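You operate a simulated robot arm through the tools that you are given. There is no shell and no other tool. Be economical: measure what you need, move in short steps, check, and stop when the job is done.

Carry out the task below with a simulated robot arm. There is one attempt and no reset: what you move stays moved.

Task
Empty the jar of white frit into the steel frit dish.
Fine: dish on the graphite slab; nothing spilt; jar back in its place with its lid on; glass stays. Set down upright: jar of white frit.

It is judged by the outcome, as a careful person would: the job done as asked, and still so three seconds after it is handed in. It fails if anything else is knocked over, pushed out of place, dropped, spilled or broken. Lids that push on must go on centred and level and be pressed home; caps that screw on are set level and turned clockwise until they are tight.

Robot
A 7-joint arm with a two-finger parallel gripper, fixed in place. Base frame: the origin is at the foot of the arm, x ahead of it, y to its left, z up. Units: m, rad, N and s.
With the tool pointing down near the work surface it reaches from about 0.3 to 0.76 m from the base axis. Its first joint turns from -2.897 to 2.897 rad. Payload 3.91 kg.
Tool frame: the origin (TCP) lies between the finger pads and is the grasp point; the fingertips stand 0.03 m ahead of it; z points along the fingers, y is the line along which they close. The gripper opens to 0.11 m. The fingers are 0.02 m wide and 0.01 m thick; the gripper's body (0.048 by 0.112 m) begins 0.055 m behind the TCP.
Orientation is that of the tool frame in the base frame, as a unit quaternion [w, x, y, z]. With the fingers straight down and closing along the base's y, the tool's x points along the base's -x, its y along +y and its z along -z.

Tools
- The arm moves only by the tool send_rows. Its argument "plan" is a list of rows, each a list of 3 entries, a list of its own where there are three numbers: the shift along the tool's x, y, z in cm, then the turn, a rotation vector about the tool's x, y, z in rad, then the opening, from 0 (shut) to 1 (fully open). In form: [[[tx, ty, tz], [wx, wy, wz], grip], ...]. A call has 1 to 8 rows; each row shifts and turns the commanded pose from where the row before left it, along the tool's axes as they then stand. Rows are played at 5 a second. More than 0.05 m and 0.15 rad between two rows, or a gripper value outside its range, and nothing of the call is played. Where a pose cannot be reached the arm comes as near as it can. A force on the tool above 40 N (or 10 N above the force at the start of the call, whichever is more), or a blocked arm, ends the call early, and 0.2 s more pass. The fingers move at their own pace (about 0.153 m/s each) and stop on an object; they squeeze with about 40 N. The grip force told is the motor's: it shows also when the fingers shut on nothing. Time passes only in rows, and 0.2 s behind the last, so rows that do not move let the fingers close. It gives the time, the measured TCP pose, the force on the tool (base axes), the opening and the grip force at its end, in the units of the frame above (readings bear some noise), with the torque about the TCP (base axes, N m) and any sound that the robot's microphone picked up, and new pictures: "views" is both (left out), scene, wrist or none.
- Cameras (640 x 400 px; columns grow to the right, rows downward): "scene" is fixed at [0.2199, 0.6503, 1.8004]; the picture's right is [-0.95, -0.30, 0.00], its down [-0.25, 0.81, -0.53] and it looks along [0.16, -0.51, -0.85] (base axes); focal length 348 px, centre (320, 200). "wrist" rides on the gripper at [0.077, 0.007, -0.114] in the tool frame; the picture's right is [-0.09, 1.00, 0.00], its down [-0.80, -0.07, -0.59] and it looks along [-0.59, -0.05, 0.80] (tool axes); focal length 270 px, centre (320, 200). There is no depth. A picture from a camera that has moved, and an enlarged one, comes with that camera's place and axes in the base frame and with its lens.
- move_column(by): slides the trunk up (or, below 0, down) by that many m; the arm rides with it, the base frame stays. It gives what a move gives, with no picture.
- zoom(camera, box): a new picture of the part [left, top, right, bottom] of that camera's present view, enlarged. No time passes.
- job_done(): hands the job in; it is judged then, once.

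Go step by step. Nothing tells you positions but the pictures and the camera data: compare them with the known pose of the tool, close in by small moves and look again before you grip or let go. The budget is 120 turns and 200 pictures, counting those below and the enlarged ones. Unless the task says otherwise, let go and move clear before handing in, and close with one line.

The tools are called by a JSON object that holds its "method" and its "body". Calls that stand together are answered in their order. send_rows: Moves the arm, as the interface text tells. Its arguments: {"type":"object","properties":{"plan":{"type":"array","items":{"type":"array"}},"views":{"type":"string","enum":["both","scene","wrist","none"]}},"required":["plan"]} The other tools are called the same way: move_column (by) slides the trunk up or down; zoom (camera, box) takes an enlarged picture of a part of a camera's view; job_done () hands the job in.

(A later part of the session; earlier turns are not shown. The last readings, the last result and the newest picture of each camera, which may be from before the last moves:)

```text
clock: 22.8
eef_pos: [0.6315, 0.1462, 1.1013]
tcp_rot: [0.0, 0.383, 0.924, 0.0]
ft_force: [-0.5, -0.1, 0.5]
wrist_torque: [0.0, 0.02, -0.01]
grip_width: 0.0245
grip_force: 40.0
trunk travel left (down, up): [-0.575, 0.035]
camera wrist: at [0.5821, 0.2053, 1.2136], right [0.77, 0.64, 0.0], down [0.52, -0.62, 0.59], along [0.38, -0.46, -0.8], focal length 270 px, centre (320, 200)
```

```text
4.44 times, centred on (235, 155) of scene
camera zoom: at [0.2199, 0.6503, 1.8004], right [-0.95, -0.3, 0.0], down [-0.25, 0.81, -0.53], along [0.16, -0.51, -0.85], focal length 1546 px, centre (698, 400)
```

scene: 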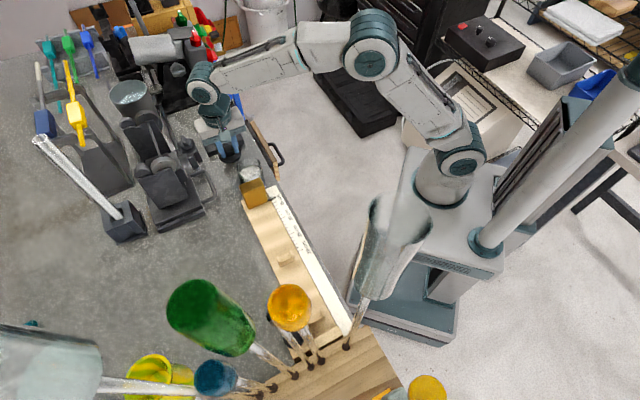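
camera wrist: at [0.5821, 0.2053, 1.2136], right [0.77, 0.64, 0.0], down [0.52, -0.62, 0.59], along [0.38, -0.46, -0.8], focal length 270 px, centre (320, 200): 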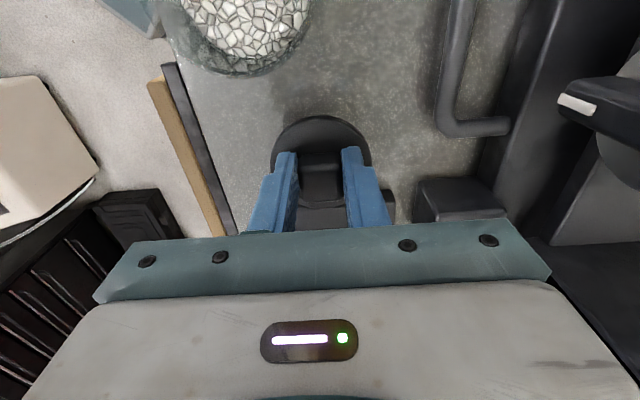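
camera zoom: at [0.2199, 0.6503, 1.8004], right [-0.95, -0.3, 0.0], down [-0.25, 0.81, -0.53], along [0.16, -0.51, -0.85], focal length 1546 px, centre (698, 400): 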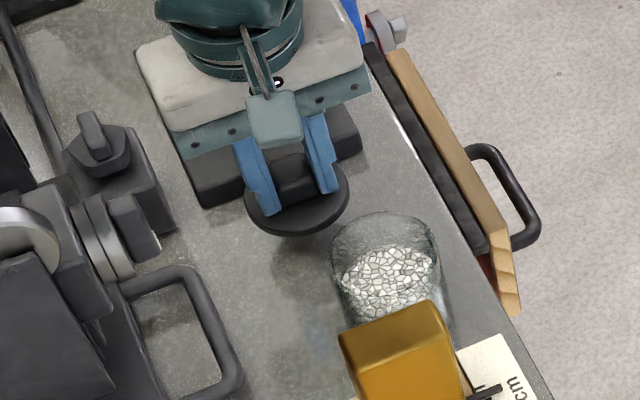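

Position is good with the lid over free table. Lowering in small steps to feel contact.

{"method": "send_rows", "body": {"plan": [[[0, 0, 0.8], [0, 0, 0], 0.1], [[0, 0, 0.4], [0, 0, 0], 0.1], [[0, 0, 0.3], [0, 0, 0], 0.1], [[0, 0, 0], [0, 0, 0], 0.1]], "views": "none"}}

{"method": "zoom", "body": {"camera": "scene", "box": [190, 110, 280, 200]}}

```text
clock: 23.8
eef_pos: [0.6319, 0.1467, 1.0865]
tcp_rot: [0.0, 0.383, 0.924, 0.0]
ft_force: [-0.9, 0.6, -0.6]
wrist_torque: [-0.01, 0.01, 0.02]
grip_width: 0.0243
grip_force: 40.1
trunk travel left (down, up): [-0.575, 0.035]
```

```text
4.44 times, centred on (235, 155) of scene
camera zoom: at [0.2199, 0.6503, 1.8004], right [-0.95, -0.3, 0.0], down [-0.25, 0.81, -0.53], along [0.16, -0.51, -0.85], focal length 1546 px, centre (698, 400)
```

zoom: 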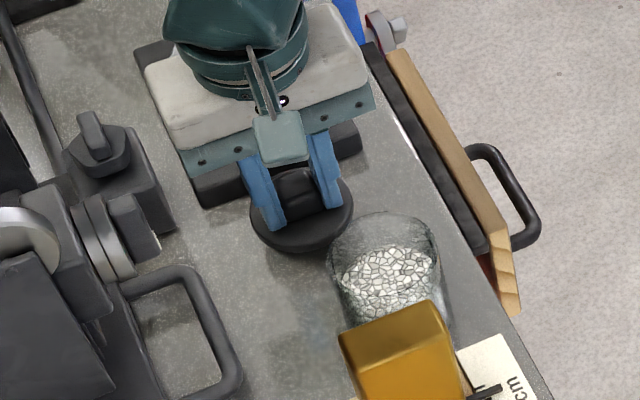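

{"method": "send_rows", "body": {"plan": [[[0, 0, 0.3], [0, 0, 0], 0.1], [[0, 0, 0.2], [0, 0, 0], 0.1], [[0, 0, 0], [0, 0, 0], 0.1]], "views": "none"}}

{"method": "send_rows", "body": {"plan": [[[0, 0, 0.2], [0, 0, 0], 0.1], [[0, 0, 0.2], [0, 0, 0], 0.1], [[0, 0, 0], [0, 0, 0], 0.1]], "views": "none"}}

{"method": "send_rows", "body": {"plan": [[[0, 0, 0.2], [0, 0, 0], 0.1], [[0, 0, 0.2], [0, 0, 0], 0.1], [[0, 0, 0], [0, 0, 0], 0.1]], "views": "none"}}

```text
clock: 24.6
eef_pos: [0.6317, 0.1468, 1.0814]
tcp_rot: [0.0, 0.383, 0.924, 0.0]
ft_force: [0.3, 0.5, -0.8]
wrist_torque: [0.0, -0.01, 0.0]
grip_width: 0.0247
grip_force: 39.7
trunk travel left (down, up): [-0.575, 0.035]
```

```text
clock: 25.4
eef_pos: [0.6309, 0.1464, 1.0782]
tcp_rot: [0.0, 0.383, 0.924, 0.0]
ft_force: [-0.2, 0.1, -0.2]
wrist_torque: [-0.01, -0.02, 0.03]
grip_width: 0.0246
grip_force: 40.0
trunk travel left (down, up): [-0.575, 0.035]
```

```text
clock: 26.2
eef_pos: [0.6305, 0.1456, 1.0745]
tcp_rot: [0.001, 0.384, 0.923, 0.0]
ft_force: [0.4, 0.3, -0.2]
wrist_torque: [0.02, 0.02, -0.02]
grip_width: 0.0246
grip_force: 39.8
trunk travel left (down, up): [-0.575, 0.035]
```

{"method": "send_rows", "body": {"plan": [[[0, 0, 0.2], [0, 0, 0], 0.1], [[0, 0, 0.2], [0, 0, 0], 0.1], [[0, 0, 0], [0, 0, 0], 0.1]], "views": "none"}}

{"method": "zoom", "body": {"camera": "scene", "box": [190, 110, 280, 200]}}

```text
clock: 27.0
eef_pos: [0.6298, 0.1451, 1.0738]
tcp_rot: [0.003, 0.383, 0.924, 0.002]
ft_force: [4.4, 1.4, 28.3]
wrist_torque: [-0.13, -0.06, 0.01]
grip_width: 0.0244
grip_force: 39.3
trunk travel left (down, up): [-0.575, 0.035]
```

```text
4.44 times, centred on (235, 155) of scene
camera zoom: at [0.2199, 0.6503, 1.8004], right [-0.95, -0.3, 0.0], down [-0.25, 0.81, -0.53], along [0.16, -0.51, -0.85], focal length 1546 px, centre (698, 400)
```

zoom: 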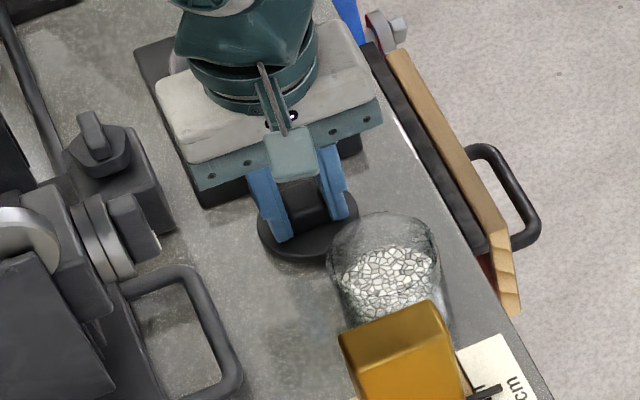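

Contact felt at TCP 1.074. Backing off, opening and rising.

{"method": "send_rows", "body": {"plan": [[[0, 0, -0.25], [0, 0, 0], 0.1], [[0, 0, 0], [0, 0, 0], 0.45], [[0, 0, 0], [0, 0, 0], 0.45], [[0, 0, -2], [0, 0, 0], 0.45], [[0, 0, -4.5], [0, 0, 0], 0.45], [[0, 0, -4.5], [0, 0, 0], 0.7], [[0, 0, -4], [0, 0, 0], 0.9], [[0, 0, 0], [0, 0, 0], 0.9]]}}

{"method": "zoom", "body": {"camera": "scene", "box": [190, 110, 280, 200]}}

{"method": "zoom", "body": {"camera": "wrist", "box": [220, 0, 480, 240]}}

```text
clock: 28.8
eef_pos: [0.6299, 0.1472, 1.222]
tcp_rot: [0.0, 0.383, 0.924, -0.001]
ft_force: [0.2, -0.1, 0.2]
wrist_torque: [0.0, -0.02, -0.03]
grip_width: 0.099
grip_force: 0.1
trunk travel left (down, up): [-0.575, 0.035]
camera wrist: at [0.5803, 0.206, 1.3348], right [0.77, 0.64, 0.0], down [0.52, -0.62, 0.59], along [0.38, -0.46, -0.8], focal length 270 px, centre (320, 200)
```

scene: 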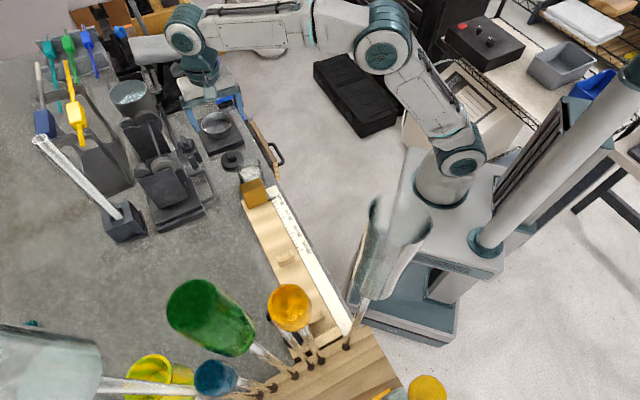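
wrist: 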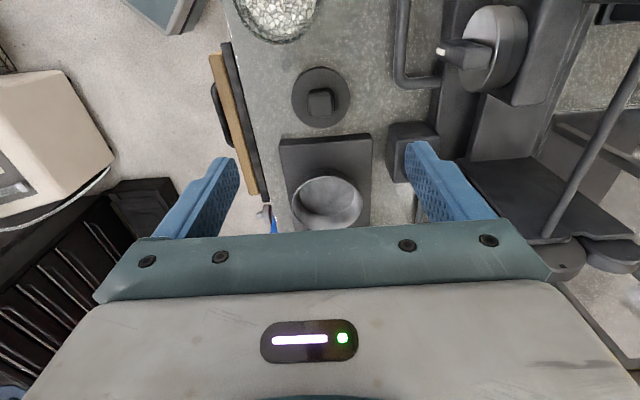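

```text
4.44 times, centred on (235, 155) of scene
camera zoom: at [0.2199, 0.6503, 1.8004], right [-0.95, -0.3, 0.0], down [-0.25, 0.81, -0.53], along [0.16, -0.51, -0.85], focal length 1546 px, centre (698, 400)
```

zoom: 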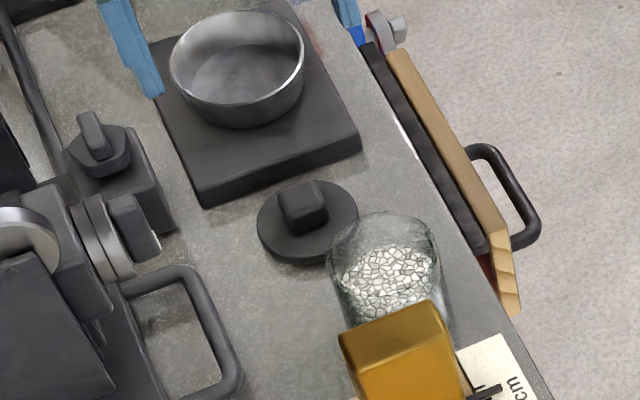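

```text
1.67 times, centred on (350, 120) of wrist
camera zoom: at [0.5803, 0.206, 1.3348], right [0.77, 0.64, 0.0], down [0.52, -0.62, 0.59], along [0.38, -0.46, -0.8], focal length 450 px, centre (270, 333)
```

zoom: 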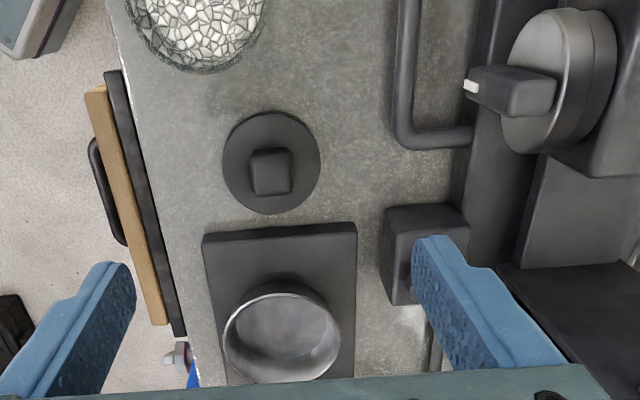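

Lid rests flat on the table. The jar must be regripped from the side to pour, so I'll first test that the arm can take a horizontal pose (heading perpendicular to the table edge) in free air: yaw 90° first.

{"method": "send_rows", "body": {"plan": [[[2.1, -2.2, -2], [0, 0, 0.14], 0.9], [[2.0, -2.2, -2], [0, 0, 0.14], 0.9], [[0, 0, 0], [0, 0, 0.15], 0.9], [[0, 0, 0], [0, 0, 0.15], 0.9], [[0, 0, 0], [0, 0, 0.15], 0.9], [[0, 0, 0], [0, 0, 0.15], 0.9], [[0, 0, 0], [0, 0, 0.15], 0.9], [[0, 0, 0], [0, 0, 0.15], 0.9]], "views": "none"}}

{"method": "send_rows", "body": {"plan": [[[0, 0, 0], [0, 0, 0.15], 0.9], [[0, 0, 0], [0, 0, 0.15], 0.9], [[0, 0, 0], [0, 0, 0.09], 0.9], [[0, 0, 0], [0, 0, 0], 0.9]], "views": "scene"}}

```text
clock: 30.6
eef_pos: [0.5715, 0.1481, 1.2615]
tcp_rot: [0.001, 0.833, 0.554, 0.0]
ft_force: [-0.5, 0.4, 0.0]
wrist_torque: [-0.03, -0.01, -0.02]
grip_width: 0.0991
grip_force: 0.1
trunk travel left (down, up): [-0.575, 0.035]
```

```text
clock: 31.6
eef_pos: [0.572, 0.148, 1.262]
tcp_rot: [0.0, 0.925, 0.381, 0.0]
ft_force: [-0.3, -0.1, 0.7]
wrist_torque: [-0.01, 0.03, 0.01]
grip_width: 0.0991
grip_force: 0.0
trunk travel left (down, up): [-0.575, 0.035]
```

scene: 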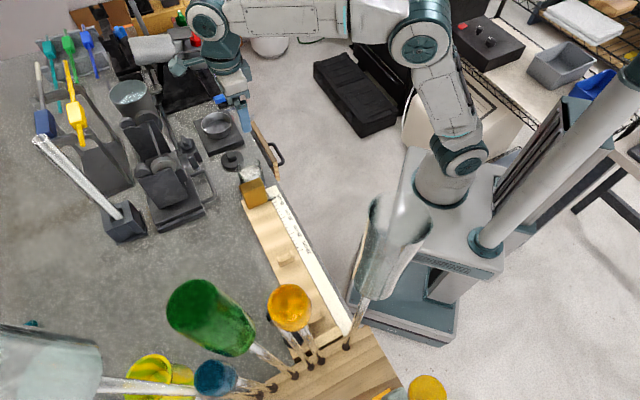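

Yaw works. Now pitching the tool up toward horizontal with the TCP fixed.

{"method": "send_rows", "body": {"plan": [[[0, 0, 0], [0, 0.14, 0], 0.9], [[0, 0, 0], [0, 0.14, 0], 0.9], [[0, 0, 0], [0, 0.14, 0], 0.9], [[0, 0, 0], [0, 0.14, 0], 0.9], [[0, 0, 0], [0, 0.14, 0], 0.9], [[0, 0, 0], [0, 0.14, 0], 0.9]], "views": "scene"}}

{"method": "send_rows", "body": {"plan": [[[0, 0, 0], [0, 0.14, 0], 0.9], [[0, 0, 0], [0, 0.14, 0], 0.9], [[0, 0, 0], [0, 0.14, 0], 0.9], [[0, 0, 0], [0, 0.14, 0], 0.9], [[0, 0, 0], [0, 0.14, 0], 0.9], [[0, 0, 0], [0, 0, 0], 0.9]], "views": "both"}}

```text
clock: 33.0
eef_pos: [0.5729, 0.147, 1.2626]
tcp_rot: [-0.156, 0.843, 0.349, 0.378]
ft_force: [-0.4, 0.0, 0.5]
wrist_torque: [0.02, 0.0, -0.01]
grip_width: 0.0988
grip_force: 0.1
trunk travel left (down, up): [-0.575, 0.035]
```

scene: 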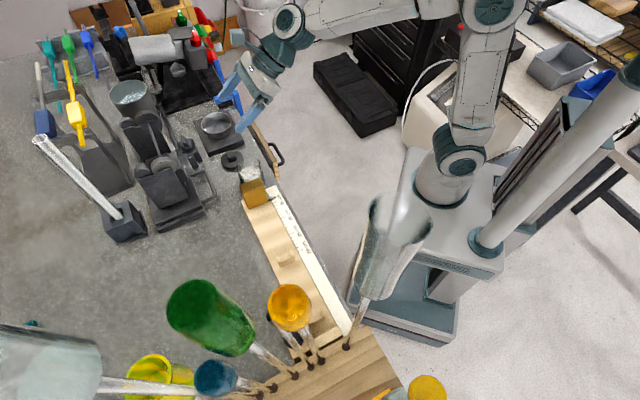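

```text
clock: 34.4
eef_pos: [0.5714, 0.1482, 1.2621]
tcp_rot: [-0.266, 0.663, 0.274, 0.644]
ft_force: [0.5, -0.1, -1.5]
wrist_torque: [0.0, 0.03, -0.02]
grip_width: 0.0989
grip_force: 0.1
trunk travel left (down, up): [-0.575, 0.035]
camera wrist: at [0.4962, 0.0634, 1.342], right [0.7, -0.71, -0.09], down [-0.49, -0.39, -0.78], along [0.52, 0.59, -0.62], focal length 270 px, centre (320, 200)
```

scene: 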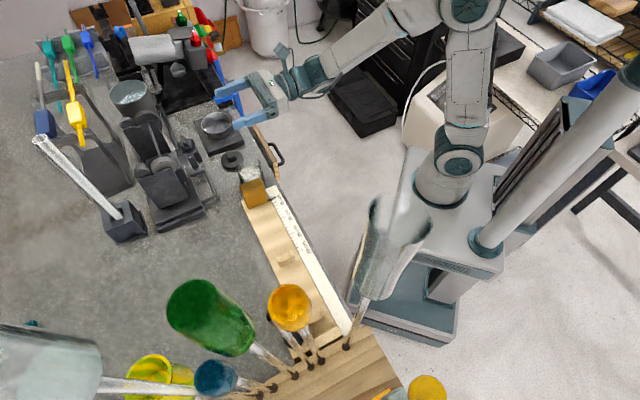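
wrist: 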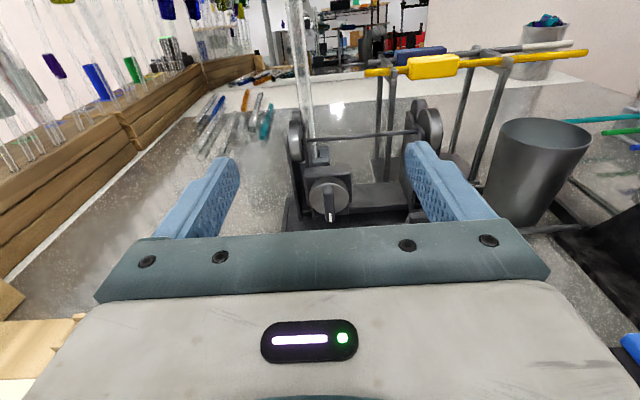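

Horizontal pose works at z 1.26. Testing reach at low height, off to the side of the table edge and away from the jar.

{"method": "send_rows", "body": {"plan": [[[0, 0, -4], [0, 0.03, 0], 0.9], [[0, 0, -4], [0, 0, 0], 0.9], [[-4, 0, 0], [0, 0, 0], 0.9], [[-4, 0, 0], [0, 0, 0], 0.9], [[-4, 0, 0], [0, 0, 0], 0.9], [[-4, 0, 0], [0, 0, 0], 0.9], [[0, 0, 0], [0, 0, 0], 0.9]], "views": "both"}}

```text
clock: 36.0
eef_pos: [0.5154, 0.0908, 1.1028]
tcp_rot: [-0.271, 0.653, 0.271, 0.653]
ft_force: [-0.1, 0.2, -0.6]
wrist_torque: [-0.01, -0.03, 0.01]
grip_width: 0.0991
grip_force: 0.0
trunk travel left (down, up): [-0.575, 0.035]
camera wrist: at [0.439, 0.0049, 1.1793], right [0.7, -0.7, -0.09], down [-0.47, -0.37, -0.8], along [0.53, 0.61, -0.59], focal length 270 px, centre (320, 200)
```

scene: 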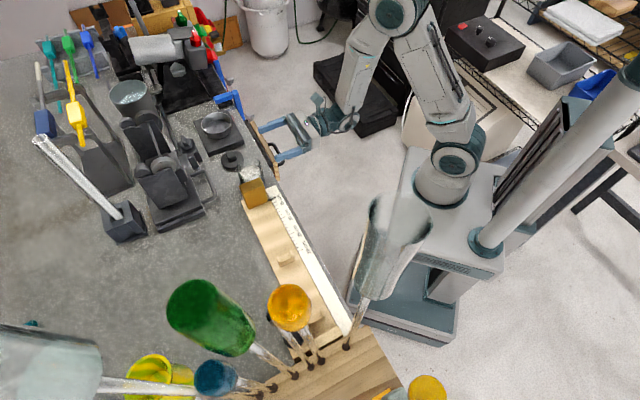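
wrist: 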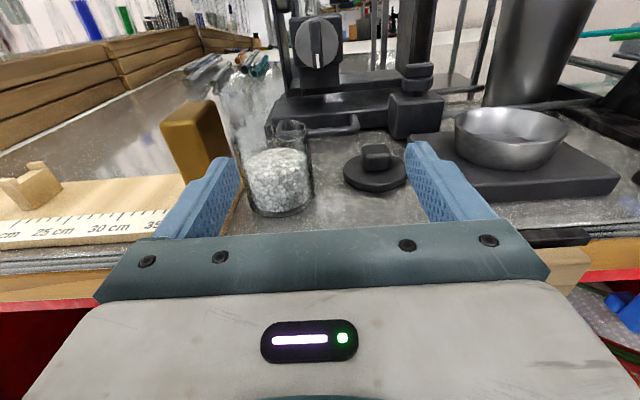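

Reach works and this gives a great side view. Zooming for jar and block dimensions.

{"method": "zoom", "body": {"camera": "wrist", "box": [150, 80, 430, 255]}}

```text
2.29 times, centred on (290, 168) of wrist
camera zoom: at [0.439, 0.0049, 1.1793], right [0.7, -0.7, -0.09], down [-0.47, -0.37, -0.8], along [0.53, 0.61, -0.59], focal length 618 px, centre (389, 274)
```

zoom: 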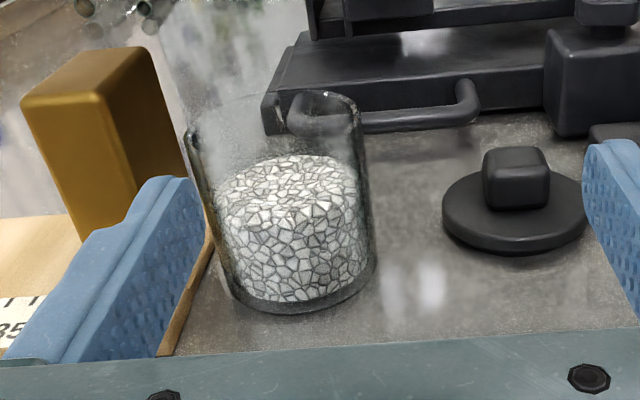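

Jar is ~58 mm wide, ~80 mm tall, about half full. The gap to the block looks about 20 mm, enough for a 10 mm finger if carefully centred. I'll align laterally with the jar from standoff and narrow the opening, then check.

{"method": "send_rows", "body": {"plan": [[[0, -2.2, 0], [0, 0, 0], 0.66], [[-1.5, -2.2, 0], [0, 0, 0], 0.66], [[-1.5, 0, 0], [0, 0, 0], 0.66], [[0, 0, 0], [0, 0, 0], 0.66]], "views": "wrist"}}

{"method": "zoom", "body": {"camera": "wrist", "box": [180, 80, 460, 255]}}

{"method": "zoom", "body": {"camera": "scene", "box": [220, 120, 310, 210]}}

```text
clock: 37.0
eef_pos: [0.483, 0.1216, 1.0737]
tcp_rot: [-0.27, 0.653, 0.27, 0.653]
ft_force: [0.8, -0.1, -0.5]
wrist_torque: [0.01, 0.02, 0.03]
grip_width: 0.0726
grip_force: 0.2
trunk travel left (down, up): [-0.575, 0.035]
camera wrist: at [0.4067, 0.0359, 1.1497], right [0.7, -0.7, -0.09], down [-0.47, -0.37, -0.8], along [0.53, 0.61, -0.59], focal length 270 px, centre (320, 200)
```

wrist: 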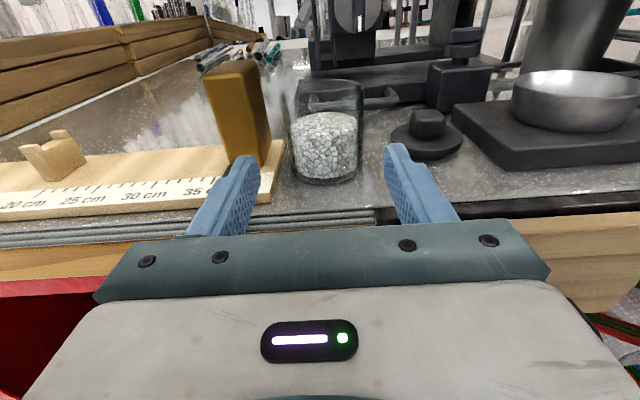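

```text
2.29 times, centred on (320, 168) of wrist
camera zoom: at [0.4067, 0.0359, 1.1497], right [0.7, -0.7, -0.09], down [-0.47, -0.37, -0.8], along [0.53, 0.61, -0.59], focal length 618 px, centre (320, 274)
```

zoom: 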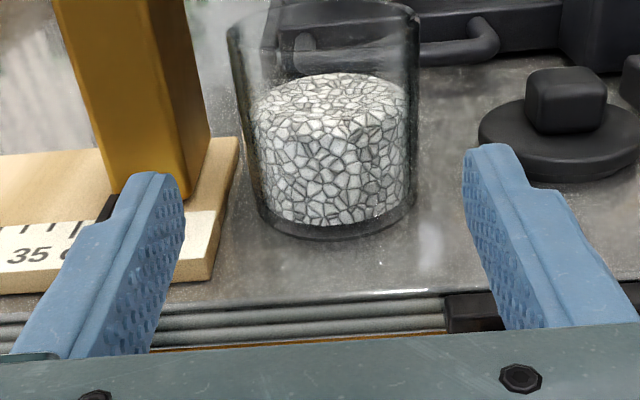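

```text
4.44 times, centred on (265, 165) of scene
camera zoom: at [0.2199, 0.6503, 1.8004], right [-0.95, -0.3, 0.0], down [-0.25, 0.81, -0.53], along [0.16, -0.51, -0.85], focal length 1546 px, centre (564, 356)
```

zoom: 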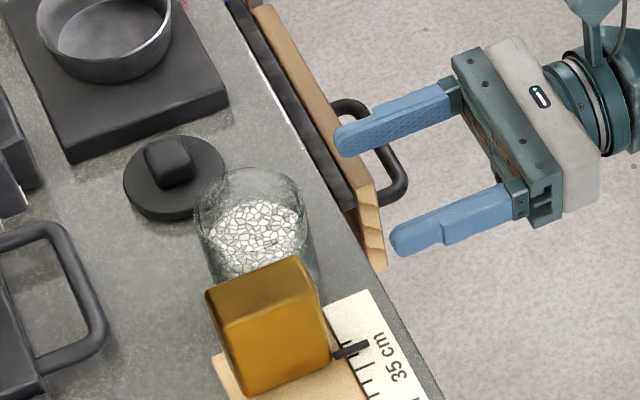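

Fingers bracket the jar nicely; a small +2 mm lateral correction, then advance 4 cm so the tips reach the start of the gap, and check again.

{"method": "send_rows", "body": {"plan": [[[0, 0.2, 2], [0, 0, 0], 0.645], [[0, 0, 2], [0, 0, 0], 0.645], [[0, 0, 0], [0, 0, 0], 0.645]], "views": "none"}}

{"method": "zoom", "body": {"camera": "wrist", "box": [180, 80, 460, 255]}}

{"method": "zoom", "body": {"camera": "scene", "box": [220, 130, 290, 200]}}

```text
clock: 37.8
eef_pos: [0.5138, 0.148, 1.0739]
tcp_rot: [-0.271, 0.653, 0.272, 0.653]
ft_force: [-0.3, 0.2, -0.1]
wrist_torque: [0.0, 0.02, 0.02]
grip_width: 0.0712
grip_force: 0.2
trunk travel left (down, up): [-0.575, 0.035]
```

```text
2.29 times, centred on (320, 168) of wrist
camera zoom: at [0.4371, 0.0624, 1.1502], right [0.7, -0.7, -0.09], down [-0.47, -0.37, -0.8], along [0.53, 0.61, -0.59], focal length 618 px, centre (320, 274)
```

zoom: 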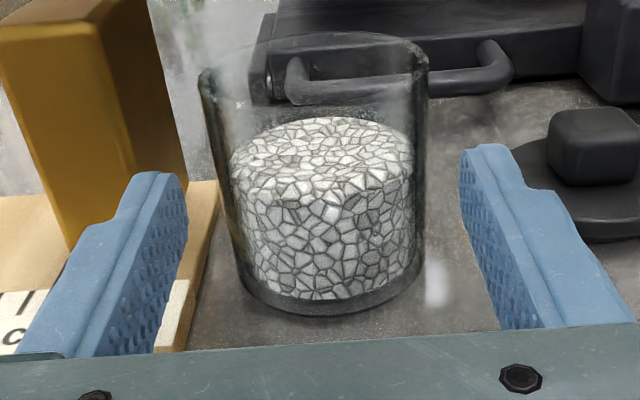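

```text
5.71 times, centred on (255, 165) of scene
camera zoom: at [0.2199, 0.6503, 1.8004], right [-0.95, -0.3, 0.0], down [-0.25, 0.81, -0.53], along [0.16, -0.51, -0.85], focal length 1987 px, centre (691, 400)
```

zoom: 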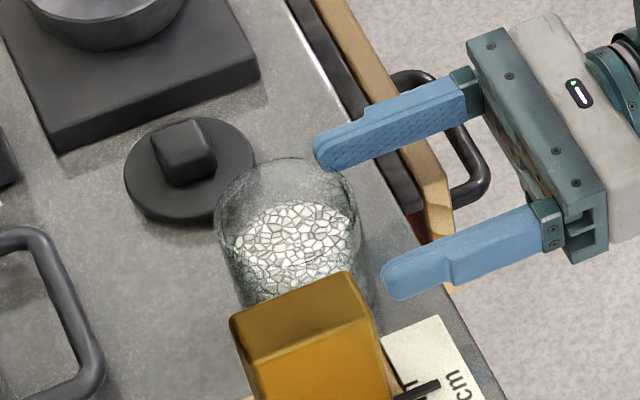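

Jar is well centred and the left finger has clear room to the block. Advancing 5.5 cm in small steps.

{"method": "send_rows", "body": {"plan": [[[0, 0, 1.5], [0, 0, 0], 0.645], [[0, 0, 1.5], [0, 0, 0], 0.645], [[0, 0, 0], [0, 0, 0], 0.645]], "views": "none"}}

{"method": "zoom", "body": {"camera": "wrist", "box": [180, 80, 460, 255]}}

{"method": "zoom", "body": {"camera": "scene", "box": [220, 130, 290, 200]}}

```text
clock: 38.6
eef_pos: [0.533, 0.1706, 1.0736]
tcp_rot: [-0.27, 0.654, 0.27, 0.653]
ft_force: [0.0, -0.1, 0.0]
wrist_torque: [0.02, -0.01, -0.01]
grip_width: 0.071
grip_force: 0.0
trunk travel left (down, up): [-0.575, 0.035]
```

```text
2.29 times, centred on (320, 168) of wrist
camera zoom: at [0.4568, 0.0845, 1.1493], right [0.7, -0.7, -0.09], down [-0.47, -0.37, -0.8], along [0.53, 0.61, -0.59], focal length 618 px, centre (320, 274)
```

zoom: 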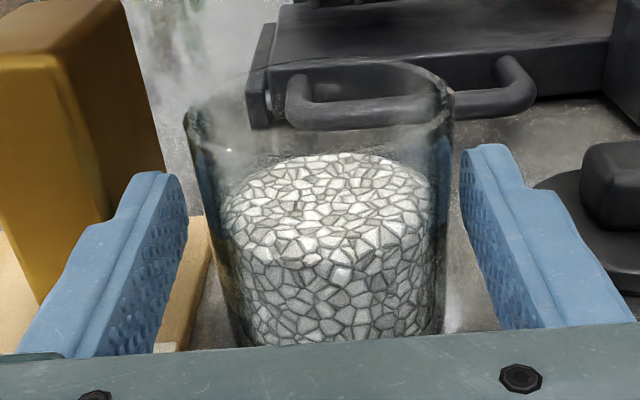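

```text
5.71 times, centred on (255, 165) of scene
camera zoom: at [0.2199, 0.6503, 1.8004], right [-0.95, -0.3, 0.0], down [-0.25, 0.81, -0.53], along [0.16, -0.51, -0.85], focal length 1987 px, centre (691, 400)
```

zoom: 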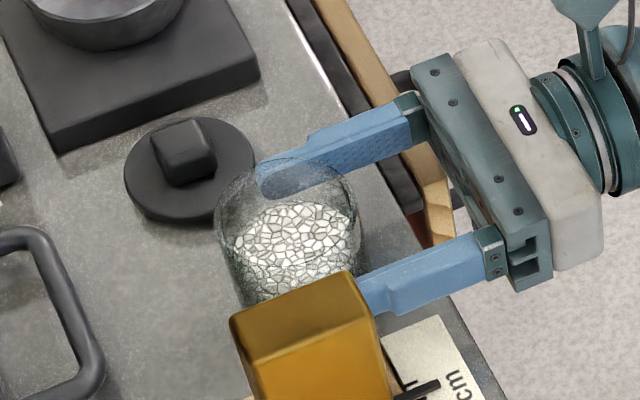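

Still clear on both sides. Advancing the last 2.5 cm.

{"method": "send_rows", "body": {"plan": [[[0, 0, 1.3], [0, 0, 0], 0.645], [[0, 0, 1.2], [0, 0, 0], 0.645], [[0, 0, 0], [0, 0, 0], 0.645]], "views": "none"}}

{"method": "zoom", "body": {"camera": "wrist", "box": [180, 80, 460, 255]}}

{"method": "zoom", "body": {"camera": "scene", "box": [220, 130, 290, 200]}}

```text
clock: 39.4
eef_pos: [0.5502, 0.1889, 1.074]
tcp_rot: [-0.271, 0.654, 0.271, 0.652]
ft_force: [-0.7, 0.0, -0.7]
wrist_torque: [-0.01, 0.0, -0.01]
grip_width: 0.0711
grip_force: 0.0
trunk travel left (down, up): [-0.575, 0.035]
```

```text
2.29 times, centred on (320, 168) of wrist
camera zoom: at [0.4745, 0.1029, 1.1492], right [0.7, -0.7, -0.09], down [-0.47, -0.37, -0.8], along [0.53, 0.61, -0.59], focal length 618 px, centre (320, 274)
```

zoom: 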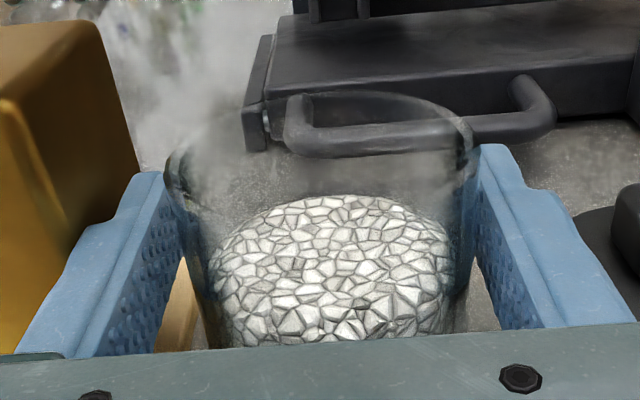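

```text
5.71 times, centred on (255, 165) of scene
camera zoom: at [0.2199, 0.6503, 1.8004], right [-0.95, -0.3, 0.0], down [-0.25, 0.81, -0.53], along [0.16, -0.51, -0.85], focal length 1987 px, centre (691, 400)
```

zoom: 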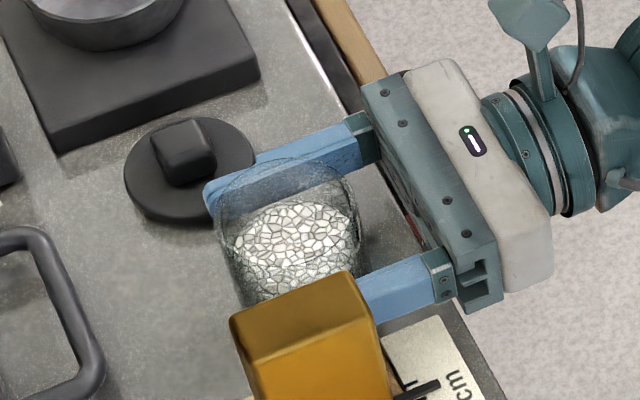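

Jar is between the pads at TCP (0.550, 0.189, 1.074). Closing.

{"method": "send_rows", "body": {"plan": [[[0, 0, 0], [0, 0, 0], 0.6], [[0, 0, 0], [0, 0, 0], 0.56], [[0, 0, 0], [0, 0, 0], 0.4], [[0, 0, 0], [0, 0, 0], 0.4], [[0, 0, 0], [0, 0, 0], 0.4]], "views": "wrist"}}

```text
clock: 40.6
eef_pos: [0.5521, 0.1891, 1.0742]
tcp_rot: [-0.27, 0.654, 0.271, 0.652]
ft_force: [2.5, 0.2, -0.4]
wrist_torque: [-0.09, -0.02, 0.01]
grip_width: 0.0631
grip_force: 40.0
trunk travel left (down, up): [-0.575, 0.035]
camera wrist: at [0.4746, 0.1027, 1.1492], right [0.7, -0.7, -0.09], down [-0.47, -0.37, -0.8], along [0.53, 0.61, -0.59], focal length 270 px, centre (320, 200)
```

wrist: 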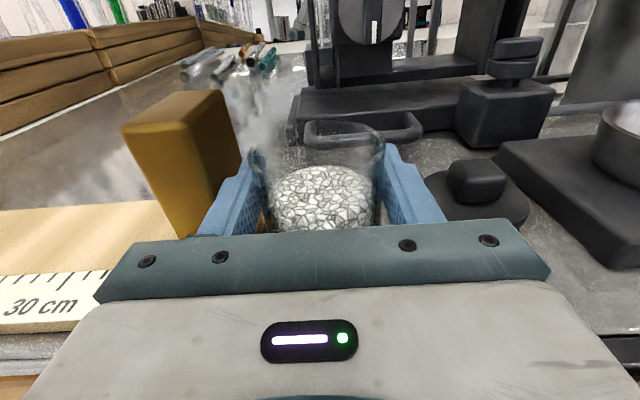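

Gripped at 63 mm. Lifting straight up (tool +x).

{"method": "send_rows", "body": {"plan": [[[1, 0, 0], [0, 0, 0], 0.4], [[3, 0, 0], [0, 0, 0], 0.4], [[4, 0, 0], [0, 0, 0], 0.4], [[4, 0, 0], [0, 0, 0], 0.4], [[0, 0, 0], [0, 0, 0], 0.4]]}}

{"method": "zoom", "body": {"camera": "scene", "box": [200, 110, 300, 210]}}

```text
clock: 41.8
eef_pos: [0.5522, 0.1882, 1.1941]
tcp_rot: [-0.271, 0.653, 0.271, 0.653]
ft_force: [0.0, -0.4, -1.8]
wrist_torque: [-0.03, 0.0, 0.0]
grip_width: 0.0634
grip_force: 40.2
trunk travel left (down, up): [-0.575, 0.035]
camera wrist: at [0.4755, 0.102, 1.27], right [0.7, -0.7, -0.09], down [-0.47, -0.37, -0.8], along [0.53, 0.6, -0.59], focal length 270 px, centre (320, 200)
```

scene: 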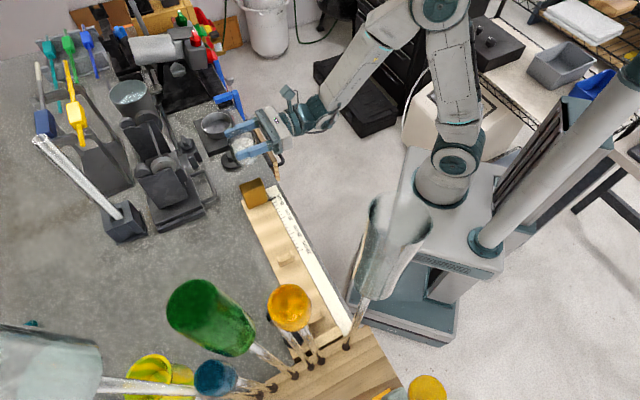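
wrist: 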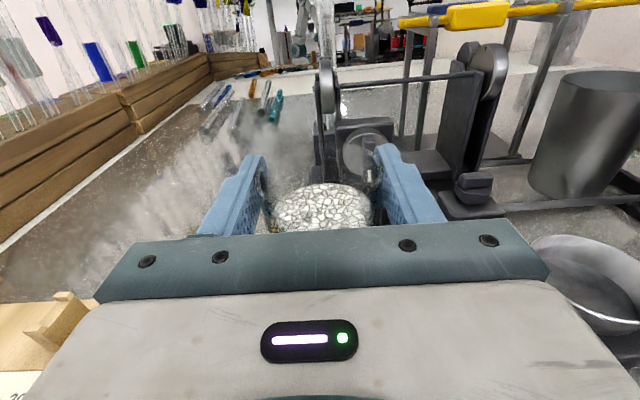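

```text
4.00 times, centred on (250, 160) of scene
camera zoom: at [0.2199, 0.6503, 1.8004], right [-0.95, -0.3, 0.0], down [-0.25, 0.81, -0.53], along [0.16, -0.51, -0.85], focal length 1391 px, centre (600, 360)
```

zoom: 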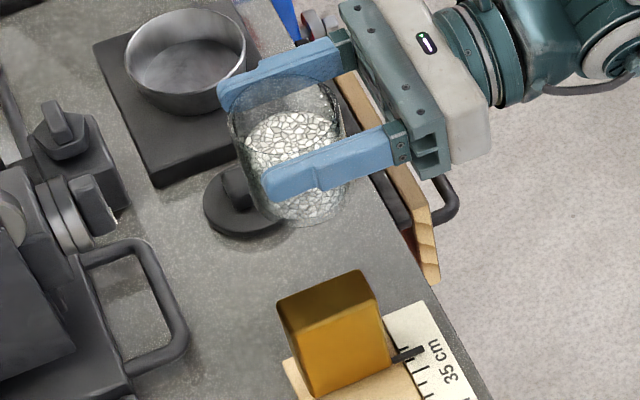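

Jar lifted cleanly (~0.15 kg). Moving it level over toward the slab, positioned so its lip will tip above the dish.

{"method": "send_rows", "body": {"plan": [[[0, 4, 0.4], [0, 0, 0], 0.4], [[0, 4.5, 0.4], [0, 0, 0], 0.4], [[0, 4.5, 0.4], [0, 0, 0], 0.4], [[0, 4.5, 0.4], [0, 0, 0], 0.4], [[0, 4.5, 0.4], [0, 0, 0], 0.4], [[0, 2.8, 0.3], [0, 0, 0], 0.4], [[0, 0, 0], [0, 0, 0], 0.4]]}}

{"method": "zoom", "body": {"camera": "scene", "box": [170, 80, 290, 200]}}

```text
clock: 43.4
eef_pos: [0.7449, 0.0291, 1.1951]
tcp_rot: [-0.27, 0.654, 0.27, 0.653]
ft_force: [-0.1, -0.5, -2.9]
wrist_torque: [0.0, 0.01, 0.02]
grip_width: 0.0634
grip_force: 40.1
trunk travel left (down, up): [-0.575, 0.035]
camera wrist: at [0.6685, -0.0565, 1.2711], right [0.7, -0.7, -0.09], down [-0.47, -0.37, -0.8], along [0.53, 0.61, -0.59], focal length 270 px, centre (320, 200)
```

scene: 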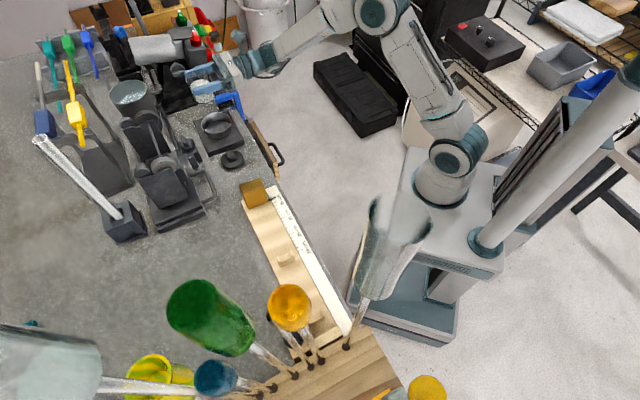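
wrist: 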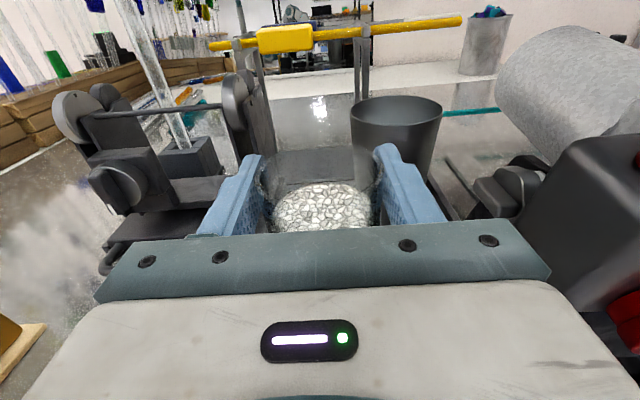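

```text
3.33 times, centred on (230, 140) of scene
camera zoom: at [0.2199, 0.6503, 1.8004], right [-0.95, -0.3, 0.0], down [-0.25, 0.81, -0.53], along [0.16, -0.51, -0.85], focal length 1159 px, centre (620, 400)
```

zoom: 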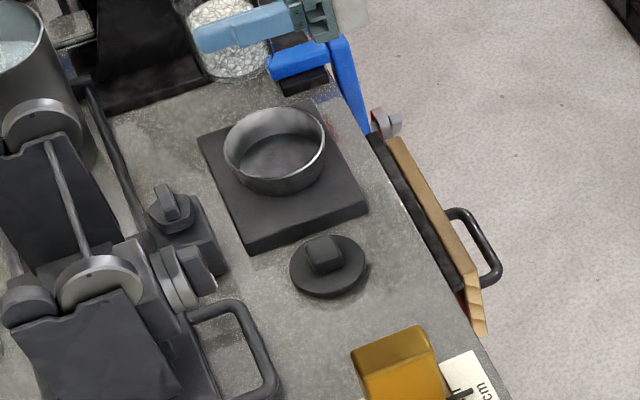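

Aligned: TCP is ~4.3 cm past the dish centre so the lip tips over the dish. Lowering to z 1.15, then rolling ~50° back toward the dish.

{"method": "send_rows", "body": {"plan": [[[-2.3, 0, 0], [0, 0, 0], 0.4], [[-2.2, 0, 0], [0, 0, 0], 0.4], [[0, 0, 0], [0, 0, -0.145], 0.4], [[0, 0, 0], [0, 0, -0.145], 0.4], [[0, 0, 0], [0, 0, -0.145], 0.4], [[0, 0, 0], [0, 0, -0.145], 0.4], [[0, 0, 0], [0, 0, -0.145], 0.4], [[0, 0, 0], [0, 0, 0], 0.4]], "views": "wrist"}}

{"method": "zoom", "body": {"camera": "scene", "box": [170, 80, 270, 180]}}

```text
clock: 45.2
eef_pos: [0.7436, 0.0292, 1.1482]
tcp_rot: [-0.022, 0.515, 0.486, 0.706]
ft_force: [-0.6, -0.7, -2.6]
wrist_torque: [0.01, 0.05, -0.02]
grip_width: 0.0634
grip_force: 40.2
trunk travel left (down, up): [-0.575, 0.035]
camera wrist: at [0.6303, -0.0194, 1.2094], right [0.57, -0.57, 0.6], down [-0.08, -0.76, -0.64], along [0.82, 0.32, -0.48], focal length 270 px, centre (320, 200)
```

wrist: 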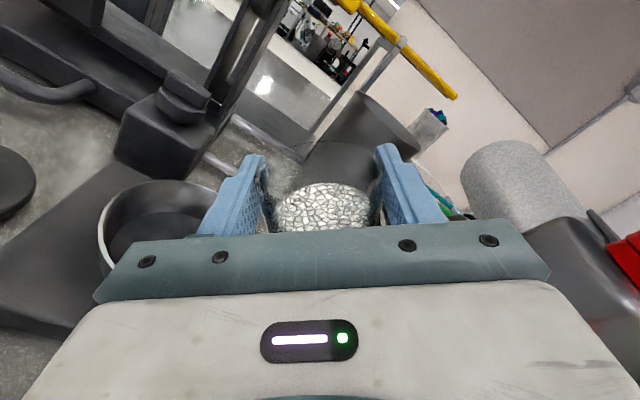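

```text
4.00 times, centred on (220, 130) of scene
camera zoom: at [0.2199, 0.6503, 1.8004], right [-0.95, -0.3, 0.0], down [-0.25, 0.81, -0.53], along [0.16, -0.51, -0.85], focal length 1391 px, centre (720, 480)
```

zoom: 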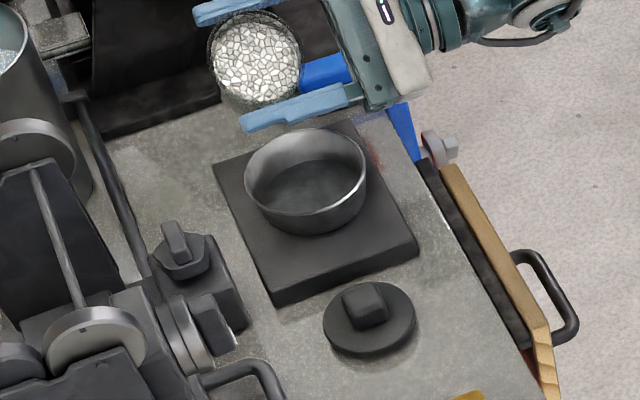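

Geometry is right: the lip faces the dish and n-alignment agrees. Rolling on to about 75°.

{"method": "send_rows", "body": {"plan": [[[0, 0, 0], [0, 0, -0.145], 0.4], [[0, 0, 0], [0, 0, -0.145], 0.4], [[0, 0, 0], [0, 0, -0.12], 0.4], [[0, 0, 0], [0, 0, -0.1], 0.4], [[0, 0, 0], [0, 0, 0], 0.4]], "views": "wrist"}}

{"method": "zoom", "body": {"camera": "scene", "box": [170, 80, 270, 180]}}

```text
clock: 46.4
eef_pos: [0.7432, 0.0289, 1.1473]
tcp_rot: [0.158, 0.376, 0.6, 0.689]
ft_force: [0.1, -0.3, -2.6]
wrist_torque: [0.0, 0.08, 0.02]
grip_width: 0.0633
grip_force: 40.5
trunk travel left (down, up): [-0.575, 0.035]
camera wrist: at [0.6132, -0.0023, 1.1791], right [0.29, -0.29, 0.91], down [0.1, -0.94, -0.33], along [0.95, 0.19, -0.24], focal length 270 px, centre (320, 200)
```

wrist: 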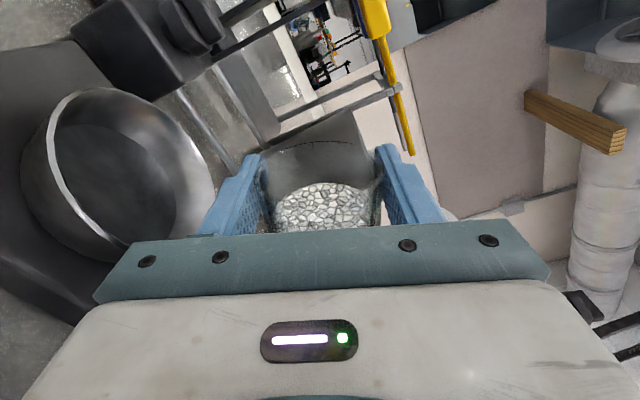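

```text
4.00 times, centred on (220, 130) of scene
camera zoom: at [0.2199, 0.6503, 1.8004], right [-0.95, -0.3, 0.0], down [-0.25, 0.81, -0.53], along [0.16, -0.51, -0.85], focal length 1391 px, centre (720, 480)
```

zoom: 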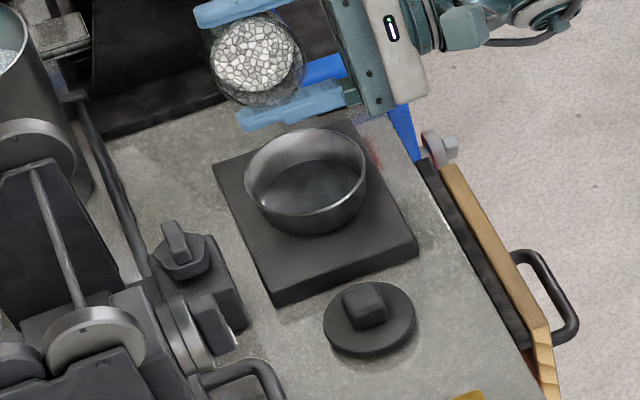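

Frit holds still at 71° and the lip is right above the dish. Continuing slowly to ~85° with a small backward compensation.

{"method": "send_rows", "body": {"plan": [[[0, 0, 0], [0, 0, -0.1], 0.4], [[0.3, -0.05, 0], [0, 0, -0.08], 0.4], [[0.3, -0.05, 0], [0, 0, -0.07], 0.4], [[0, 0, 0], [0, 0, 0], 0.4]], "views": "wrist"}}

{"method": "zoom", "body": {"camera": "scene", "box": [170, 80, 270, 180]}}

```text
clock: 47.4
eef_pos: [0.7419, 0.0341, 1.1469]
tcp_rot: [0.242, 0.299, 0.642, 0.663]
ft_force: [0.1, -0.3, -2.4]
wrist_torque: [0.05, 0.08, -0.02]
grip_width: 0.0632
grip_force: 40.6
trunk travel left (down, up): [-0.575, 0.035]
camera wrist: at [0.6044, 0.0069, 1.1601], right [0.12, -0.12, 0.98], down [0.14, -0.98, -0.14], along [0.98, 0.15, -0.1], focal length 270 px, centre (320, 200)
```

wrist: 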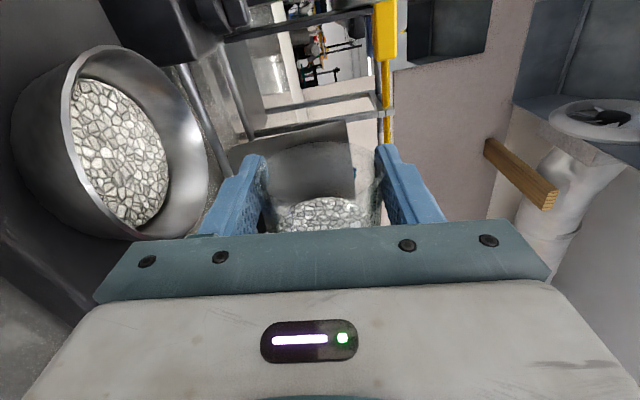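

```text
4.00 times, centred on (220, 130) of scene
camera zoom: at [0.2199, 0.6503, 1.8004], right [-0.95, -0.3, 0.0], down [-0.25, 0.81, -0.53], along [0.16, -0.51, -0.85], focal length 1391 px, centre (720, 480)
```

zoom: 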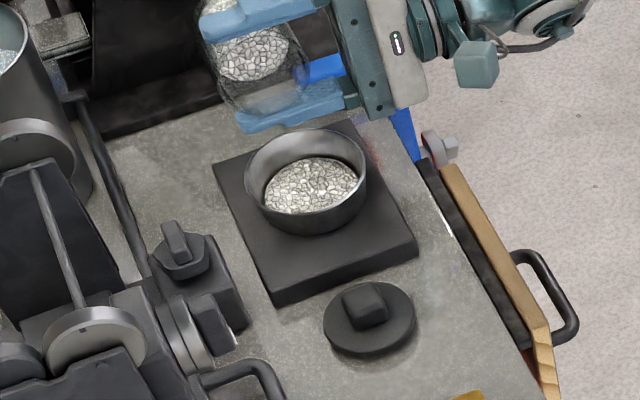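

Frit is pouring cleanly into the dish with nothing spilled. Continuing to roll gradually.

{"method": "send_rows", "body": {"plan": [[[0, 0, 0], [0, 0, 0], 0.4], [[0.2, 0, 0], [0, 0, -0.09], 0.4], [[0.2, 0, 0], [0, 0, -0.09], 0.4], [[0.2, 0, 0], [0, 0, -0.09], 0.4], [[0.2, 0, 0], [0, 0, -0.09], 0.4], [[0, 0, 0], [0, 0, 0], 0.4]], "views": "wrist"}}

{"method": "zoom", "body": {"camera": "scene", "box": [170, 80, 270, 180]}}

```text
clock: 48.8
eef_pos: [0.7323, 0.0402, 1.149]
tcp_rot: [0.358, 0.178, 0.685, 0.609]
ft_force: [-0.2, 0.9, -2.3]
wrist_torque: [0.05, 0.05, -0.01]
grip_width: 0.0633
grip_force: 39.5
trunk travel left (down, up): [-0.575, 0.035]
camera wrist: at [0.599, 0.0119, 1.1334], right [-0.13, 0.13, 0.98], down [0.14, -0.98, 0.15], along [0.98, 0.16, 0.11], focal length 270 px, centre (320, 200)
```

wrist: 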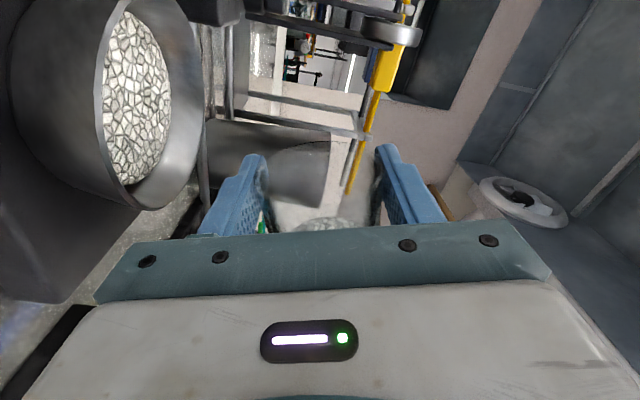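

```text
4.00 times, centred on (220, 130) of scene
camera zoom: at [0.2199, 0.6503, 1.8004], right [-0.95, -0.3, 0.0], down [-0.25, 0.81, -0.53], along [0.16, -0.51, -0.85], focal length 1391 px, centre (720, 480)
```

zoom: 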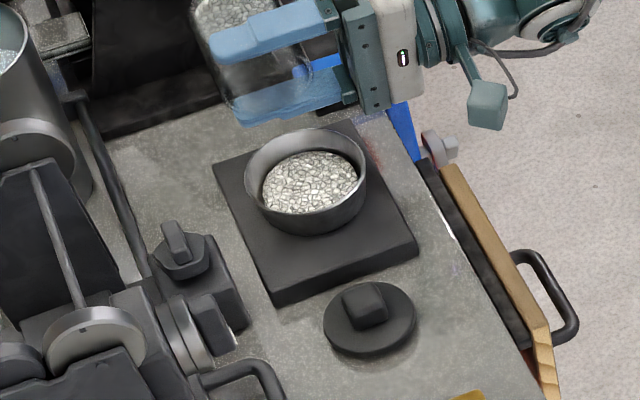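

Still clean. Continuing to about 130°.

{"method": "send_rows", "body": {"plan": [[[0.35, 0.1, 0], [0, 0, -0.11], 0.4], [[0.35, 0.15, 0], [0, 0, -0.11], 0.4], [[0.35, 0.2, 0], [0, 0, -0.11], 0.4], [[0.35, 0.25, 0], [0, 0, -0.11], 0.4], [[0, 0, 0], [0, 0, 0], 0.4], [[0, 0, 0], [0, 0, 0], 0.4]], "views": "wrist"}}

{"method": "zoom", "body": {"camera": "scene", "box": [170, 80, 270, 180]}}

```text
clock: 50.2
eef_pos: [0.7231, 0.0499, 1.1493]
tcp_rot: [0.482, 0.025, 0.707, 0.517]
ft_force: [0.8, 0.6, -1.7]
wrist_torque: [0.01, 0.01, -0.01]
grip_width: 0.0633
grip_force: 40.0
trunk travel left (down, up): [-0.575, 0.035]
camera wrist: at [0.5965, 0.0135, 1.1028], right [-0.41, 0.42, 0.81], down [0.04, -0.88, 0.47], along [0.91, 0.23, 0.35], focal length 270 px, centre (320, 200)
```

wrist: 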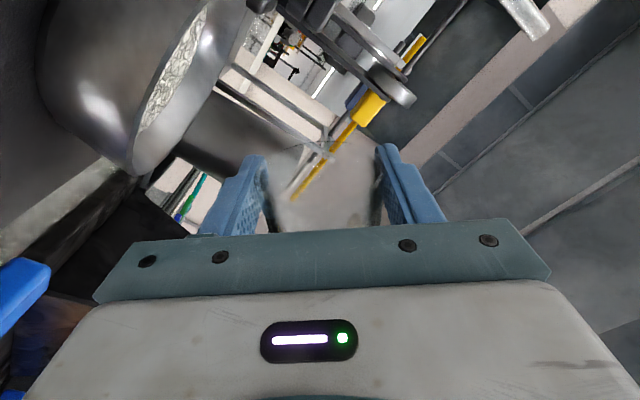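

```text
4.00 times, centred on (220, 130) of scene
camera zoom: at [0.2199, 0.6503, 1.8004], right [-0.95, -0.3, 0.0], down [-0.25, 0.81, -0.53], along [0.16, -0.51, -0.85], focal length 1391 px, centre (720, 480)
```

zoom: 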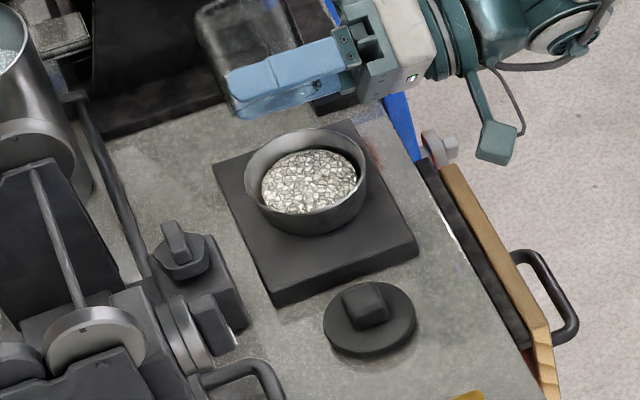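

The jar looks empty. Tilting further to ~150° and pausing to make sure everything falls out.

{"method": "send_rows", "body": {"plan": [[[0.3, 0.3, 0], [0, 0, -0.11], 0.4], [[0.3, 0.35, 0], [0, 0, -0.11], 0.4], [[0.3, 0.4, 0], [0, 0, -0.11], 0.4], [[0, 0, 0], [0, 0, 0], 0.4], [[0, 0, 0], [0, 0, 0], 0.4], [[0, 0, 0], [0, 0, 0], 0.4], [[0, 0, 0], [0, 0, 0], 0.4]], "views": "wrist"}}

{"method": "zoom", "body": {"camera": "scene", "box": [170, 80, 270, 180]}}

```text
clock: 51.8
eef_pos: [0.7131, 0.0595, 1.1495]
tcp_rot: [0.559, -0.092, 0.702, 0.432]
ft_force: [1.1, 0.1, -2.5]
wrist_torque: [0.01, 0.02, -0.01]
grip_width: 0.0631
grip_force: 40.2
trunk travel left (down, up): [-0.575, 0.035]
camera wrist: at [0.6001, 0.01, 1.0855], right [-0.58, 0.58, 0.58], down [-0.09, -0.75, 0.66], along [0.81, 0.33, 0.48], focal length 270 px, centre (320, 200)
```

wrist: 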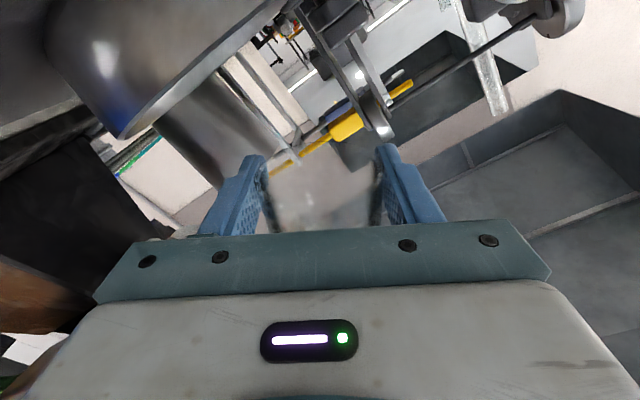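

```text
4.00 times, centred on (220, 130) of scene
camera zoom: at [0.2199, 0.6503, 1.8004], right [-0.95, -0.3, 0.0], down [-0.25, 0.81, -0.53], along [0.16, -0.51, -0.85], focal length 1391 px, centre (720, 480)
```

zoom: 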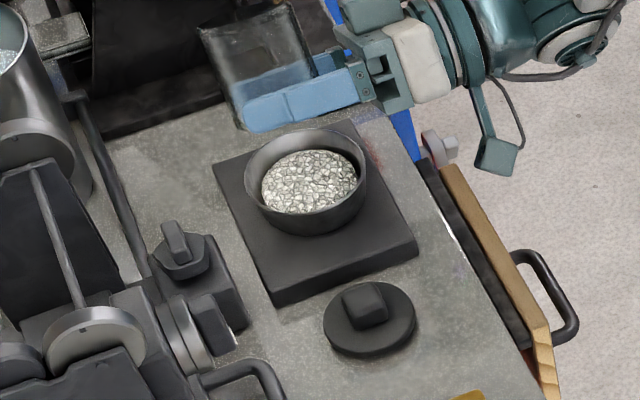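

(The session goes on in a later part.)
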